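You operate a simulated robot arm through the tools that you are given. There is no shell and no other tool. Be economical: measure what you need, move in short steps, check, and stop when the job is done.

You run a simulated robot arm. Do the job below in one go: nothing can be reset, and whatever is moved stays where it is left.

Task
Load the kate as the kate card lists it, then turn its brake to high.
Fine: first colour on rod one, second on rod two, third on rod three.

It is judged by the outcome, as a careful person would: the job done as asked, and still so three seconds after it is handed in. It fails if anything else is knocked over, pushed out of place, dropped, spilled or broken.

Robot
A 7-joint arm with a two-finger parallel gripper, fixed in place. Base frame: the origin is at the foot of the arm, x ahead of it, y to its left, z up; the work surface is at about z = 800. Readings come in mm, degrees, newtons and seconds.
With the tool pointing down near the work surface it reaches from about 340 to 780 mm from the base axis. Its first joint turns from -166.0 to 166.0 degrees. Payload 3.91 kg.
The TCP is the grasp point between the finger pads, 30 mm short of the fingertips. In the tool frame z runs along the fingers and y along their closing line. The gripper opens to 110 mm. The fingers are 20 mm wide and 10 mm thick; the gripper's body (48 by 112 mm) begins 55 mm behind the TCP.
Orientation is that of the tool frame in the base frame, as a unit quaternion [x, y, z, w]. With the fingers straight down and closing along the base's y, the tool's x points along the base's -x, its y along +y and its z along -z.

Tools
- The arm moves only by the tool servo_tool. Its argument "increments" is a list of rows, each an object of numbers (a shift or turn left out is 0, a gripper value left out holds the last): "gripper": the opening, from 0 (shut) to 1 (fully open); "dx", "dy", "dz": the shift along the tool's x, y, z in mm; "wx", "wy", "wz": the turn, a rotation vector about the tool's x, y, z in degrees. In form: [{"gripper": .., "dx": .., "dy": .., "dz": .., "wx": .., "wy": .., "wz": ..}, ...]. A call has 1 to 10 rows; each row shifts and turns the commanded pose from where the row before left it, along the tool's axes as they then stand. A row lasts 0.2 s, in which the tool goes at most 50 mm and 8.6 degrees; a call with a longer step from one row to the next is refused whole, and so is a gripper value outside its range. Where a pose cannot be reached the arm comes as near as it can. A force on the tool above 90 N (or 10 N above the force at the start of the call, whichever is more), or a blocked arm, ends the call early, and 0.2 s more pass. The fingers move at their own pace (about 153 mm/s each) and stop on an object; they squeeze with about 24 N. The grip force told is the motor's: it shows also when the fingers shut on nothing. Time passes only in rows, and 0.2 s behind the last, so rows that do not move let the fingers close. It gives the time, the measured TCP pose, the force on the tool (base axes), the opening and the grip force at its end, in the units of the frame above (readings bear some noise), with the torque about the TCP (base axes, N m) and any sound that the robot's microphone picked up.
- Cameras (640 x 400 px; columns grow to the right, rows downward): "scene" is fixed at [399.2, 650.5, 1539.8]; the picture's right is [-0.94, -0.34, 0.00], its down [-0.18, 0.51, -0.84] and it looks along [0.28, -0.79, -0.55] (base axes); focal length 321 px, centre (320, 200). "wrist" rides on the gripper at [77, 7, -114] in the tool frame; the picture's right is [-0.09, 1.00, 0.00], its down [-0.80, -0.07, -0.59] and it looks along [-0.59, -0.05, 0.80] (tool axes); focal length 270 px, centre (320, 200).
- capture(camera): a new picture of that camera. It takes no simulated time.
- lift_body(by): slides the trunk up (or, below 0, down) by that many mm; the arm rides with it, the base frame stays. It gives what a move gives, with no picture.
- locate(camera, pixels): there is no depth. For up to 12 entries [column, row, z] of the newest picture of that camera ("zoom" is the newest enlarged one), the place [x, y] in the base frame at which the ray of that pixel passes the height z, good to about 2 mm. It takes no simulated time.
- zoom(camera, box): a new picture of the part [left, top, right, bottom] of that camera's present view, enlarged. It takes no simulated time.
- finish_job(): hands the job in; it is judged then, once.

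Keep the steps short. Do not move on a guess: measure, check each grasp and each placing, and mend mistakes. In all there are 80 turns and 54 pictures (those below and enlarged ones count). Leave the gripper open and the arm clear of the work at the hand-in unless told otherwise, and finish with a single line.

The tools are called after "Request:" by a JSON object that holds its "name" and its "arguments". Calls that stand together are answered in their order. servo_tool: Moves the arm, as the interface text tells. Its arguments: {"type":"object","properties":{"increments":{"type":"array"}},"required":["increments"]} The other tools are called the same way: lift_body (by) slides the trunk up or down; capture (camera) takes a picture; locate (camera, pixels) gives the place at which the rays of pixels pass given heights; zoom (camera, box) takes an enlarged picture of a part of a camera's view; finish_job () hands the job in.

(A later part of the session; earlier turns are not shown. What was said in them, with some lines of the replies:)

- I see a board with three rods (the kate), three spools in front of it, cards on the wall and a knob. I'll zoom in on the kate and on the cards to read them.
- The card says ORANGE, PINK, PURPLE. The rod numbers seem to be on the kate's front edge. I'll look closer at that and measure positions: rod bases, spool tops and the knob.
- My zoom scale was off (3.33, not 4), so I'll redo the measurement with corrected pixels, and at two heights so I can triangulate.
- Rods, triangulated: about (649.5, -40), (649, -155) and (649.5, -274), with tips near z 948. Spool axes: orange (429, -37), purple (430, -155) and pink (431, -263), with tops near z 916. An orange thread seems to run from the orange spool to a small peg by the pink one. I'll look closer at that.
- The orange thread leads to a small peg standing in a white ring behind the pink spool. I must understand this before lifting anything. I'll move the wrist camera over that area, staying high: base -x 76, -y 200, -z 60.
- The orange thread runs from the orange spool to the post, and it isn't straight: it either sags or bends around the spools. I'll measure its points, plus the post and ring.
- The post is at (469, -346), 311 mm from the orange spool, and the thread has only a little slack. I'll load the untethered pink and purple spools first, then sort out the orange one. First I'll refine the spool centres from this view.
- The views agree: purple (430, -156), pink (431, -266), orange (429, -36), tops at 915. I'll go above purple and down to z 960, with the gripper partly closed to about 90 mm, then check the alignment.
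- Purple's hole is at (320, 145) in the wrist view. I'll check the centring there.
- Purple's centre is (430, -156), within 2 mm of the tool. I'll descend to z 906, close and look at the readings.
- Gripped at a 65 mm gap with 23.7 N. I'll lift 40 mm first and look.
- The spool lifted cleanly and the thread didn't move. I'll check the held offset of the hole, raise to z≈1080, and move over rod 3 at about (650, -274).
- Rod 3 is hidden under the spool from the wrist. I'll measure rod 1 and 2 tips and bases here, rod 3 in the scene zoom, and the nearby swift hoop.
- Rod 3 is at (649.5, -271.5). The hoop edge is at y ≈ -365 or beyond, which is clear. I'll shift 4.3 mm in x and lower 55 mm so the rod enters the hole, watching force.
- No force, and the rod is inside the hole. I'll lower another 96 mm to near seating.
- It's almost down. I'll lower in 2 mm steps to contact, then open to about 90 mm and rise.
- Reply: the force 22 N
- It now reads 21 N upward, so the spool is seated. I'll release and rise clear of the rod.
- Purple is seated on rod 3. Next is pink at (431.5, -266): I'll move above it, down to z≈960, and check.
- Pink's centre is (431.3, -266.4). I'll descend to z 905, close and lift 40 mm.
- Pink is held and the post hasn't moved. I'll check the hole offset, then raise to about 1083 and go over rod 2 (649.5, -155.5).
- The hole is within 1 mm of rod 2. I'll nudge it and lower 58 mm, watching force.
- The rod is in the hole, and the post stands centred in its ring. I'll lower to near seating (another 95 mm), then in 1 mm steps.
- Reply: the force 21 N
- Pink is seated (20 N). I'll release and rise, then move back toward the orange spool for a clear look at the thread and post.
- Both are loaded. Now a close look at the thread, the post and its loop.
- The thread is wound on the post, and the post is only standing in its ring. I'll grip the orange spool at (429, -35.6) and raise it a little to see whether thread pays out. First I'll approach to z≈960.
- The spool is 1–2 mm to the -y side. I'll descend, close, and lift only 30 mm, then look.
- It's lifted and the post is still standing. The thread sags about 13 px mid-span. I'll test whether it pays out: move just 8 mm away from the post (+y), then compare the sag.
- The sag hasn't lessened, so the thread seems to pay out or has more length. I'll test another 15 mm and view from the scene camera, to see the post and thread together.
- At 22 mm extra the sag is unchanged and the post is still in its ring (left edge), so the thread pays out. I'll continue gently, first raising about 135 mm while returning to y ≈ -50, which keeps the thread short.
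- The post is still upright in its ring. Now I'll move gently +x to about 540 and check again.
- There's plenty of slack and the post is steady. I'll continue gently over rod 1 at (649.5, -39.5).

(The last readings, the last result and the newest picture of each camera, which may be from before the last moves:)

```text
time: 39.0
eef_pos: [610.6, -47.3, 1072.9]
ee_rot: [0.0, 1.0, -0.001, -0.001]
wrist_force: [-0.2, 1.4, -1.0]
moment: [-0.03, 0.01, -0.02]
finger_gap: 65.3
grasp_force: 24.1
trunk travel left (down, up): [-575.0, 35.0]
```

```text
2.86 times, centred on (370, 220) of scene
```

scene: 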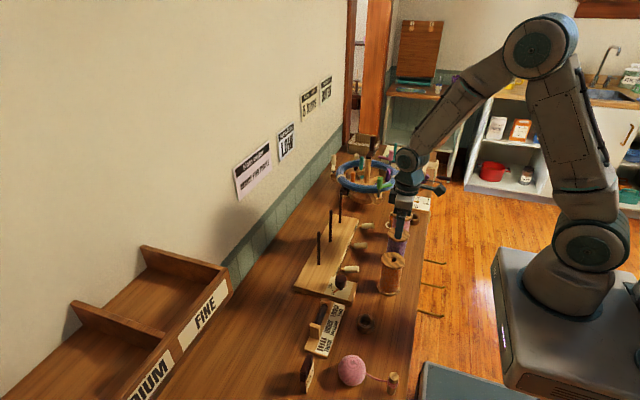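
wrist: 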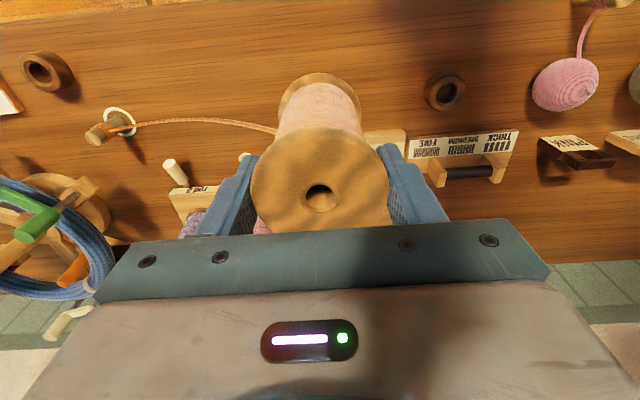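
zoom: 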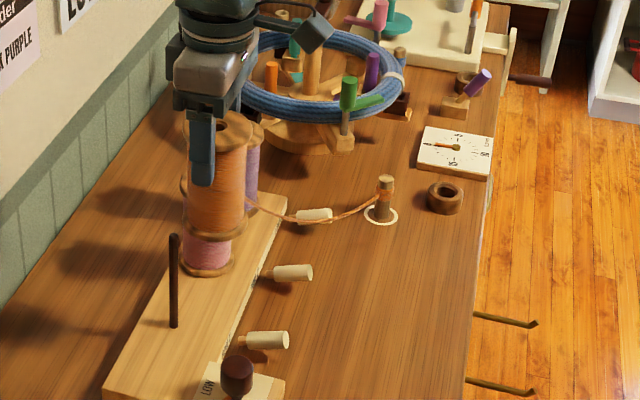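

Still slack. On to rod 1: 38.5 mm more in x, 8 in y.

Request:
{"name": "servo_tool", "arguments": {"increments": [{"dx": -10, "dy": 2}, {"dx": -10, "dy": 2}, {"dx": -10, "dy": 2}, {"dx": -8.5, "dy": 1.7}, {}]}}

Request:
{"name": "capture", "arguments": {"camera": "wrist"}}

Request:
{"name": "zoom", "arguments": {"camera": "scene", "box": [280, 170, 420, 270]}}

```text
time: 40.2
eef_pos: [646.4, -38.9, 1072.9]
ee_rot: [0.0, 1.0, 0.001, 0.0]
wrist_force: [-0.3, 0.0, -1.2]
moment: [0.03, 0.01, 0.02]
finger_gap: 65.0
grasp_force: 23.8
trunk travel left (down, up): [-575.0, 35.0]
```

```text
11 pictures are left
```

wrist: 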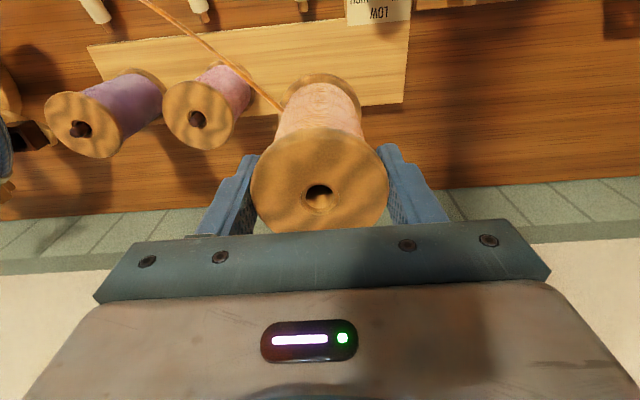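

```text
4.00 times, centred on (350, 220) of scene
```

zoom: 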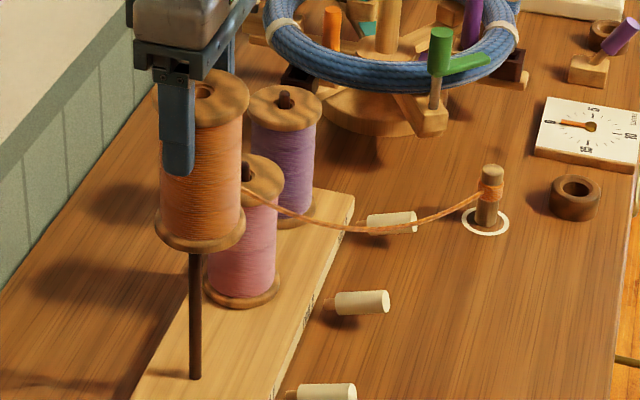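

The thread is slack and the post is fine. Checking the hole position against rod 1.

Request:
{"name": "locate", "arguments": {"camera": "wrist", "pixels": [[319.5, 199, 1083], [197, 121, 948], [82, 130, 948]]}}

Request:
{"name": "locate", "arguments": {"camera": "zoom", "pixels": [[195, 378, 820], [205, 91, 1083], [245, 164, 948]]}}

```text
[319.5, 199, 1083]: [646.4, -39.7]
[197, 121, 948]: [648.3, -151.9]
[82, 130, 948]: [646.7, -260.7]
```

```text
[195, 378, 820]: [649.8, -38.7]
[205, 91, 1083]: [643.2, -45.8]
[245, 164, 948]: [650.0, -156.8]
```

I'll shift +3 mm in x and lower 50 mm slowly, watching force.

Request:
{"name": "servo_tool", "arguments": {"increments": [{"dx": -3, "dy": 0.2, "dz": 5}, {"dz": 7}, {}, {"dz": 8}, {"dz": 8}, {"dz": 8}, {"dz": 8}, {"dz": 8}]}}

Request:
{"name": "zoom", "arguments": {"camera": "scene", "box": [280, 180, 420, 290]}}

```text
time: 42.0
eef_pos: [650.6, -41.4, 1020.6]
ee_rot: [0.001, 1.0, 0.0, 0.0]
wrist_force: [-0.2, -0.6, -1.9]
moment: [0.0, -0.05, -0.01]
finger_gap: 65.2
grasp_force: 24.3
trunk travel left (down, up): [-575.0, 35.0]
```

```text
3.64 times, centred on (350, 235) of scene
```

zoom: 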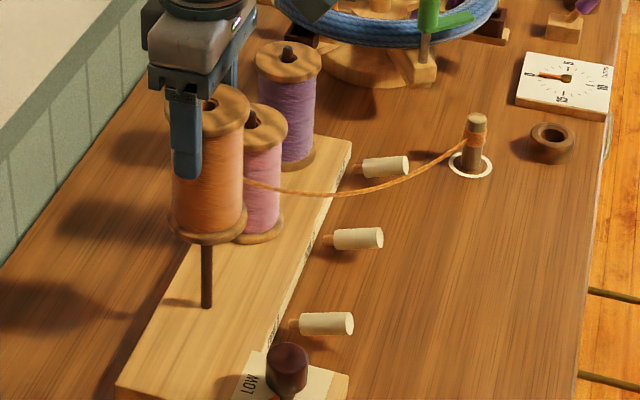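

The rod is inside the hole. Lowering on to seating.

Request:
{"name": "servo_tool", "arguments": {"increments": [{"dz": 16}, {"dz": 16}, {"dz": 16}, {"dz": 16}, {"dz": 14}, {"dz": 10}, {"dz": 2}, {"dz": 1}, {}]}}

Request:
{"name": "servo_tool", "arguments": {"increments": [{"dz": 1}, {"dz": 1}, {"dz": 1}, {}]}}

```text
time: 44.0
eef_pos: [651.5, -40.6, 930.7]
ee_rot: [0.0, 1.0, -0.001, 0.0]
wrist_force: [-0.3, 0.1, 0.1]
moment: [0.02, -0.02, 0.0]
finger_gap: 65.3
grasp_force: 24.5
trunk travel left (down, up): [-575.0, 35.0]
```

```text
time: 45.0
eef_pos: [650.7, -39.7, 928.0]
ee_rot: [0.0, 1.0, 0.0, 0.0]
wrist_force: [-1.1, 0.5, -1.1]
moment: [-0.01, 0.03, 0.02]
finger_gap: 65.1
grasp_force: 23.8
trunk travel left (down, up): [-575.0, 35.0]
```

Request:
{"name": "servo_tool", "arguments": {"increments": [{"dz": 1}, {"dz": 1}, {"dz": 1}, {"dz": 1}, {}]}}

```text
time: 46.2
eef_pos: [651.5, -40.0, 926.2]
ee_rot: [0.0, 1.0, 0.0, 0.003]
wrist_force: [3.9, -0.1, 18.4]
moment: [0.03, 0.29, 0.07]
finger_gap: 65.2
grasp_force: 24.0
trunk travel left (down, up): [-575.0, 35.0]
```

18 N, so orange is seated. I'll release, rise, and then position above the knob region for a close look, at about (560, 31).

Request:
{"name": "servo_tool", "arguments": {"increments": [{"dz": -2}, {"gripper": 0.84}, {"gripper": 0.84}, {"dz": -25}, {"dz": -45}, {"dz": -45}]}}

Request:
{"name": "servo_tool", "arguments": {"increments": [{"dx": 30, "dy": 24, "gripper": 0.5}, {"dx": 30, "dy": 24}, {"dx": 30, "dy": 23}, {"dz": 45}, {"dz": 35}, {}]}}

Request:
{"name": "capture", "arguments": {"camera": "wrist"}}

Request:
{"name": "zoom", "arguments": {"camera": "scene", "box": [280, 180, 420, 310]}}

```text
time: 47.6
eef_pos: [651.7, -39.0, 1041.4]
ee_rot: [0.001, 1.0, 0.0, 0.0]
wrist_force: [-0.2, 0.7, -0.3]
moment: [0.03, -0.02, 0.0]
finger_gap: 92.4
grasp_force: 0.1
trunk travel left (down, up): [-575.0, 35.0]
```

```text
time: 49.0
eef_pos: [559.8, 30.7, 959.6]
ee_rot: [0.001, 1.0, 0.0, 0.0]
wrist_force: [0.1, 0.1, -0.5]
moment: [0.0, 0.02, -0.02]
finger_gap: 55.0
grasp_force: 0.1
trunk travel left (down, up): [-575.0, 35.0]
```

```text
8 pictures are left
```

wrist: 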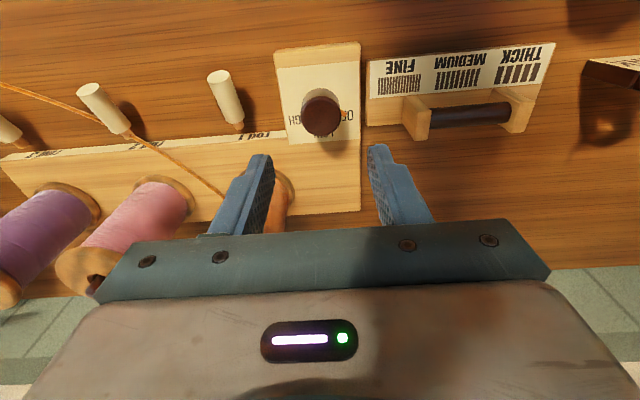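

```text
3.08 times, centred on (350, 245) of scene
```

zoom: 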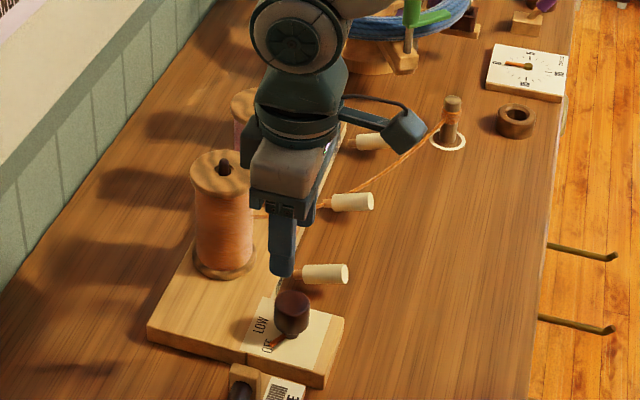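

Orange is on rod 1, and the post is upright in its ring. I'll zoom in on the knob and its labels.

Request:
{"name": "zoom", "arguments": {"camera": "wrist", "box": [270, 70, 374, 145]}}

Request:
{"name": "locate", "arguments": {"camera": "zoom", "pixels": [[313, 238, 862], [318, 268, 862], [200, 270, 822]]}}

```text
5.33 times, centred on (322, 108) of wrist
```

zoom: 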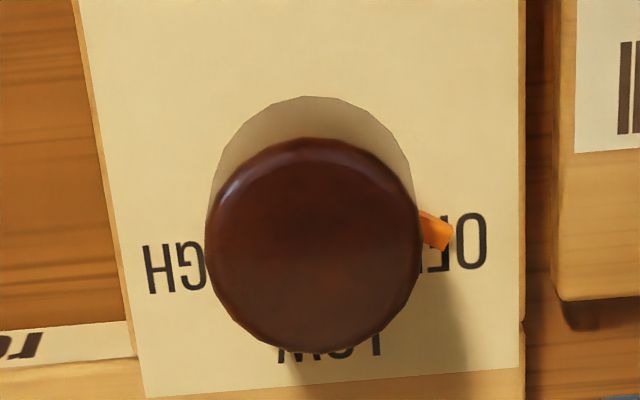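

```text
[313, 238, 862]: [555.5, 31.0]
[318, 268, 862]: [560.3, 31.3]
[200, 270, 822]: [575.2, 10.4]
```

Request:
{"name": "locate", "arguments": {"camera": "zoom", "pixels": [[455, 243, 822], [195, 265, 822], [330, 345, 822], [440, 232, 828], [148, 272, 822], [485, 240, 822], [314, 250, 860], [314, 137, 860], [310, 100, 822]]}}

Request:
{"name": "locate", "arguments": {"camera": "scene", "pixels": [[340.9, 276.5, 860], [340.9, 276.5, 866]]}}

```text
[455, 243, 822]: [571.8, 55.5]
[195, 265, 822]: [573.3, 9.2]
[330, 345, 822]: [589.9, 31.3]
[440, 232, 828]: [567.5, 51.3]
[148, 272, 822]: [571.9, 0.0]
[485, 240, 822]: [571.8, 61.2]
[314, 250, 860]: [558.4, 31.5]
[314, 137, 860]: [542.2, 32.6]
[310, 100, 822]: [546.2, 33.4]
```

```text
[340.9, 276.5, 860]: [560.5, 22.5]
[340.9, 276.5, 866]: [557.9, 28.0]
```

The knob's axis is at (558.5, 31), top at ≈866, diameter ≈32. OFF lies at +61°, LOW at 0° and HIGH at -60° from +x, so the turn is about 125° clockwise seen from above, starting from the pointer at 66°. I'll pre-rotate the tool -60° here, staying above.

Request:
{"name": "servo_tool", "arguments": {"increments": [{"dx": 1.3, "wz": -7.5}, {"wz": -7.5}, {"wz": -7.5}, {"wz": -7.5}, {"wz": -7.5}, {"wz": -7.5}, {"wz": -7.5}, {"wz": -7.5}, {}]}}

```text
time: 51.0
eef_pos: [559.3, 30.3, 961.2]
ee_rot: [-0.501, 0.866, 0.001, 0.0]
wrist_force: [-0.6, 0.3, 0.9]
moment: [0.0, 0.01, -0.02]
finger_gap: 55.1
grasp_force: 0.1
trunk travel left (down, up): [-575.0, 35.0]
```

The rotation was reached. I'll descend to z≈862 around the knob, then close.

Request:
{"name": "servo_tool", "arguments": {"increments": [{"dz": 40}, {"dz": 30}, {"dz": 15}, {"dz": 13}, {}]}}

Request:
{"name": "capture", "arguments": {"camera": "wrist"}}

```text
time: 52.2
eef_pos: [559.9, 30.8, 862.3]
ee_rot: [-0.5, 0.866, 0.0, 0.0]
wrist_force: [0.1, -0.3, -0.6]
moment: [0.03, -0.01, 0.0]
finger_gap: 55.1
grasp_force: 0.1
trunk travel left (down, up): [-575.0, 35.0]
```

```text
5 pictures are left
```

wrist: 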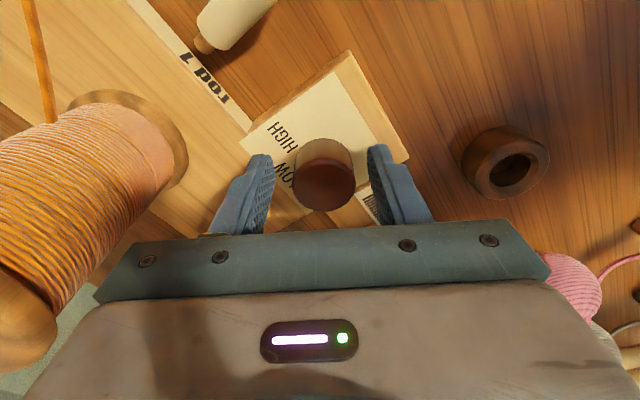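

Request:
{"name": "locate", "arguments": {"camera": "wrist", "pixels": [[323, 187, 866], [323, 180, 866]]}}

```text
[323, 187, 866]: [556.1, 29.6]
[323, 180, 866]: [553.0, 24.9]
```

The knob is about 2–3 mm toward -x. I'll nudge the tool and close on it.

Request:
{"name": "servo_tool", "arguments": {"increments": [{"dx": 2, "dy": 1.5}, {"gripper": 0.15}, {"gripper": 0.15}, {"gripper": 0.15}]}}

```text
time: 53.2
eef_pos: [556.4, 30.1, 862.4]
ee_rot: [-0.5, 0.866, 0.0, 0.0]
wrist_force: [-2.4, -0.1, 0.2]
moment: [0.06, 0.07, -0.03]
finger_gap: 32.2
grasp_force: 45.1
trunk travel left (down, up): [-575.0, 35.0]
```

Gripped at 32 mm with only a small side load. I'll turn clockwise 60° (tool wz positive) first.

Request:
{"name": "servo_tool", "arguments": {"increments": [{"wz": 6}, {"wz": 6}, {"wz": 6}, {"wz": 6}, {"wz": 6}, {"wz": 6}, {"wz": 6}, {"wz": 6}, {"wz": 6}, {"wz": 6}]}}

Request:
{"name": "zoom", "arguments": {"camera": "scene", "box": [310, 255, 370, 305]}}

```text
time: 55.4
eef_pos: [556.3, 31.6, 862.4]
ee_rot: [0.001, 1.0, 0.0, 0.001]
wrist_force: [-6.6, 6.4, 3.9]
moment: [0.11, 0.65, 0.0]
finger_gap: 32.5
grasp_force: 44.9
trunk travel left (down, up): [-575.0, 35.0]
```

```text
8.00 times, centred on (340, 280) of scene
```

zoom: 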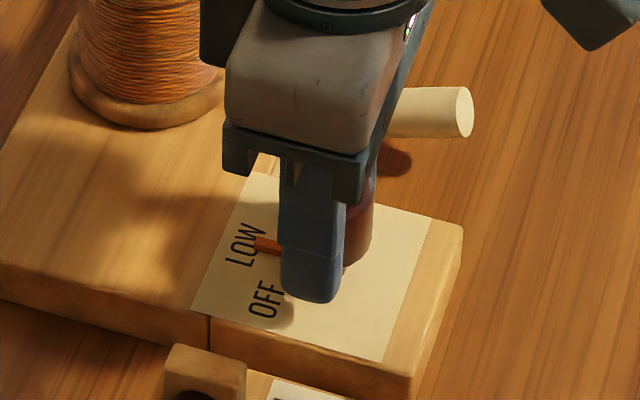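

The pointer is now at LOW. I'll ease the side load slightly and turn 60° more to HIGH.

Request:
{"name": "servo_tool", "arguments": {"increments": [{"dx": 0.8, "dy": 0.8, "wz": 6}, {"wz": 6}, {"wz": 6}, {"wz": 6}, {"wz": 6}, {"wz": 6}, {"wz": 6}, {"wz": 6}, {"wz": 6}, {"wz": 6}]}}

```text
time: 57.6
eef_pos: [556.3, 31.5, 862.0]
ee_rot: [0.501, 0.866, -0.001, 0.002]
wrist_force: [1.2, 9.3, -1.4]
moment: [0.13, -0.12, 0.46]
finger_gap: 32.0
grasp_force: 45.1
trunk travel left (down, up): [-575.0, 35.0]
```

The full 120° is done, with some torque building that suggests an end stop. I'll open and rise straight up, then check the pointer.

Request:
{"name": "servo_tool", "arguments": {"increments": [{"gripper": 0.5}, {"gripper": 0.5}, {"dz": -25}, {"dz": -45}, {"dz": -45}, {"dz": -45}, {"dz": -30}]}}

Request:
{"name": "zoom", "arguments": {"camera": "scene", "box": [280, 200, 400, 300]}}

```text
time: 59.2
eef_pos: [556.6, 32.6, 1051.4]
ee_rot: [0.501, 0.866, 0.0, 0.0]
wrist_force: [-0.8, -0.1, 0.6]
moment: [-0.02, -0.02, -0.01]
finger_gap: 55.1
grasp_force: 0.1
trunk travel left (down, up): [-575.0, 35.0]
```

```text
4.00 times, centred on (340, 250) of scene
```

zoom: 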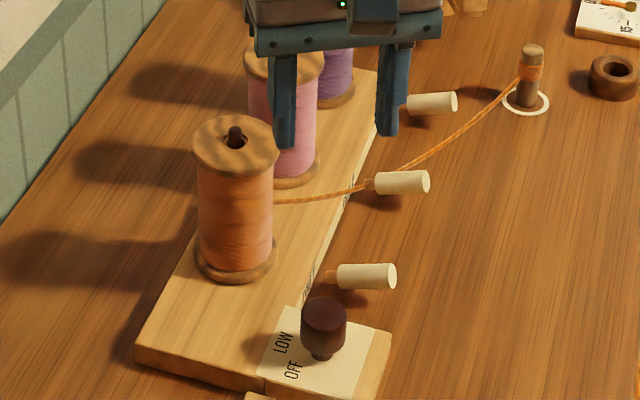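

The pointer is behind the knob now, on the HIGH side. I'll rotate back, back off toward the robot, and verify with the wrist camera.

Request:
{"name": "servo_tool", "arguments": {"increments": [{"dz": -20, "wz": -7.5}, {"wz": -7.5}, {"wz": -7.5}, {"wz": -7.5}, {"wz": -7.5}, {"wz": -7.5}, {"wz": -7.5}, {"wz": -7.5}]}}

Request:
{"name": "servo_tool", "arguments": {"increments": [{"dx": 35, "gripper": 1}, {"dx": 35}, {"dx": 35}, {"dx": 35}, {}]}}

Request:
{"name": "zoom", "arguments": {"camera": "wrist", "box": [270, 110, 390, 190]}}

```text
time: 61.0
eef_pos: [557.6, 31.2, 1072.0]
ee_rot: [-0.001, 1.0, 0.0, 0.001]
wrist_force: [0.6, -0.2, 0.0]
moment: [-0.01, 0.0, -0.03]
finger_gap: 55.0
grasp_force: 0.1
trunk travel left (down, up): [-575.0, 35.0]
```

```text
time: 62.2
eef_pos: [416.3, 32.5, 1072.7]
ee_rot: [-0.001, 1.0, -0.001, 0.001]
wrist_force: [0.7, -0.1, 0.2]
moment: [0.05, 0.02, -0.04]
finger_gap: 110.4
grasp_force: 0.0
trunk travel left (down, up): [-575.0, 35.0]
```

```text
5.00 times, centred on (330, 150) of wrist
```

zoom: 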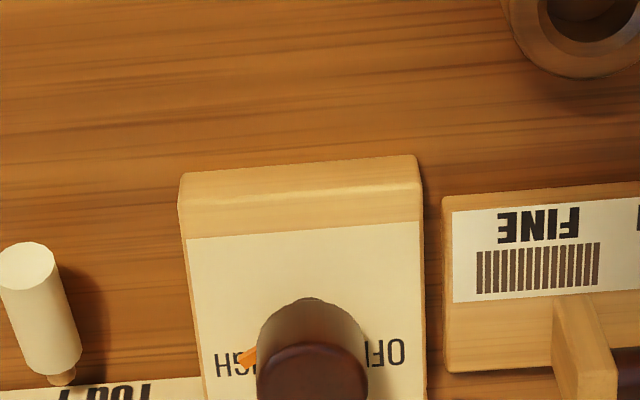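

The pointer lies on HIGH. One last overview before handing in.

Request:
{"name": "capture", "arguments": {"camera": "scene"}}

```text
1 pictures are left
```

scene: 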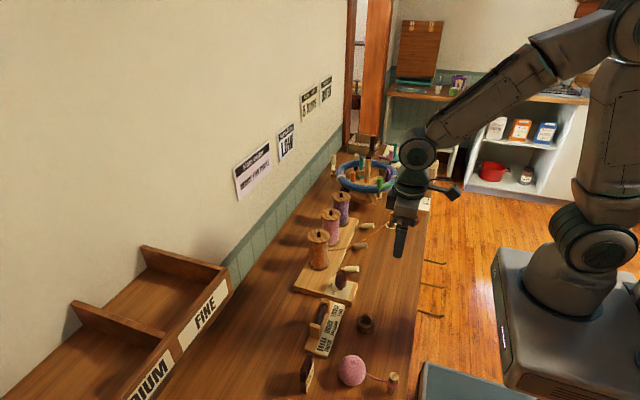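

Everything is in place, the gripper is open and the arm is clear, so I'm handing in.

Request:
{"name": "finish_job", "arguments": {}}

```text
The job is handed in.
```

The kate is loaded orange, pink, purple on rods one, two and three, its brake is on HIGH, and nothing else was disturbed.
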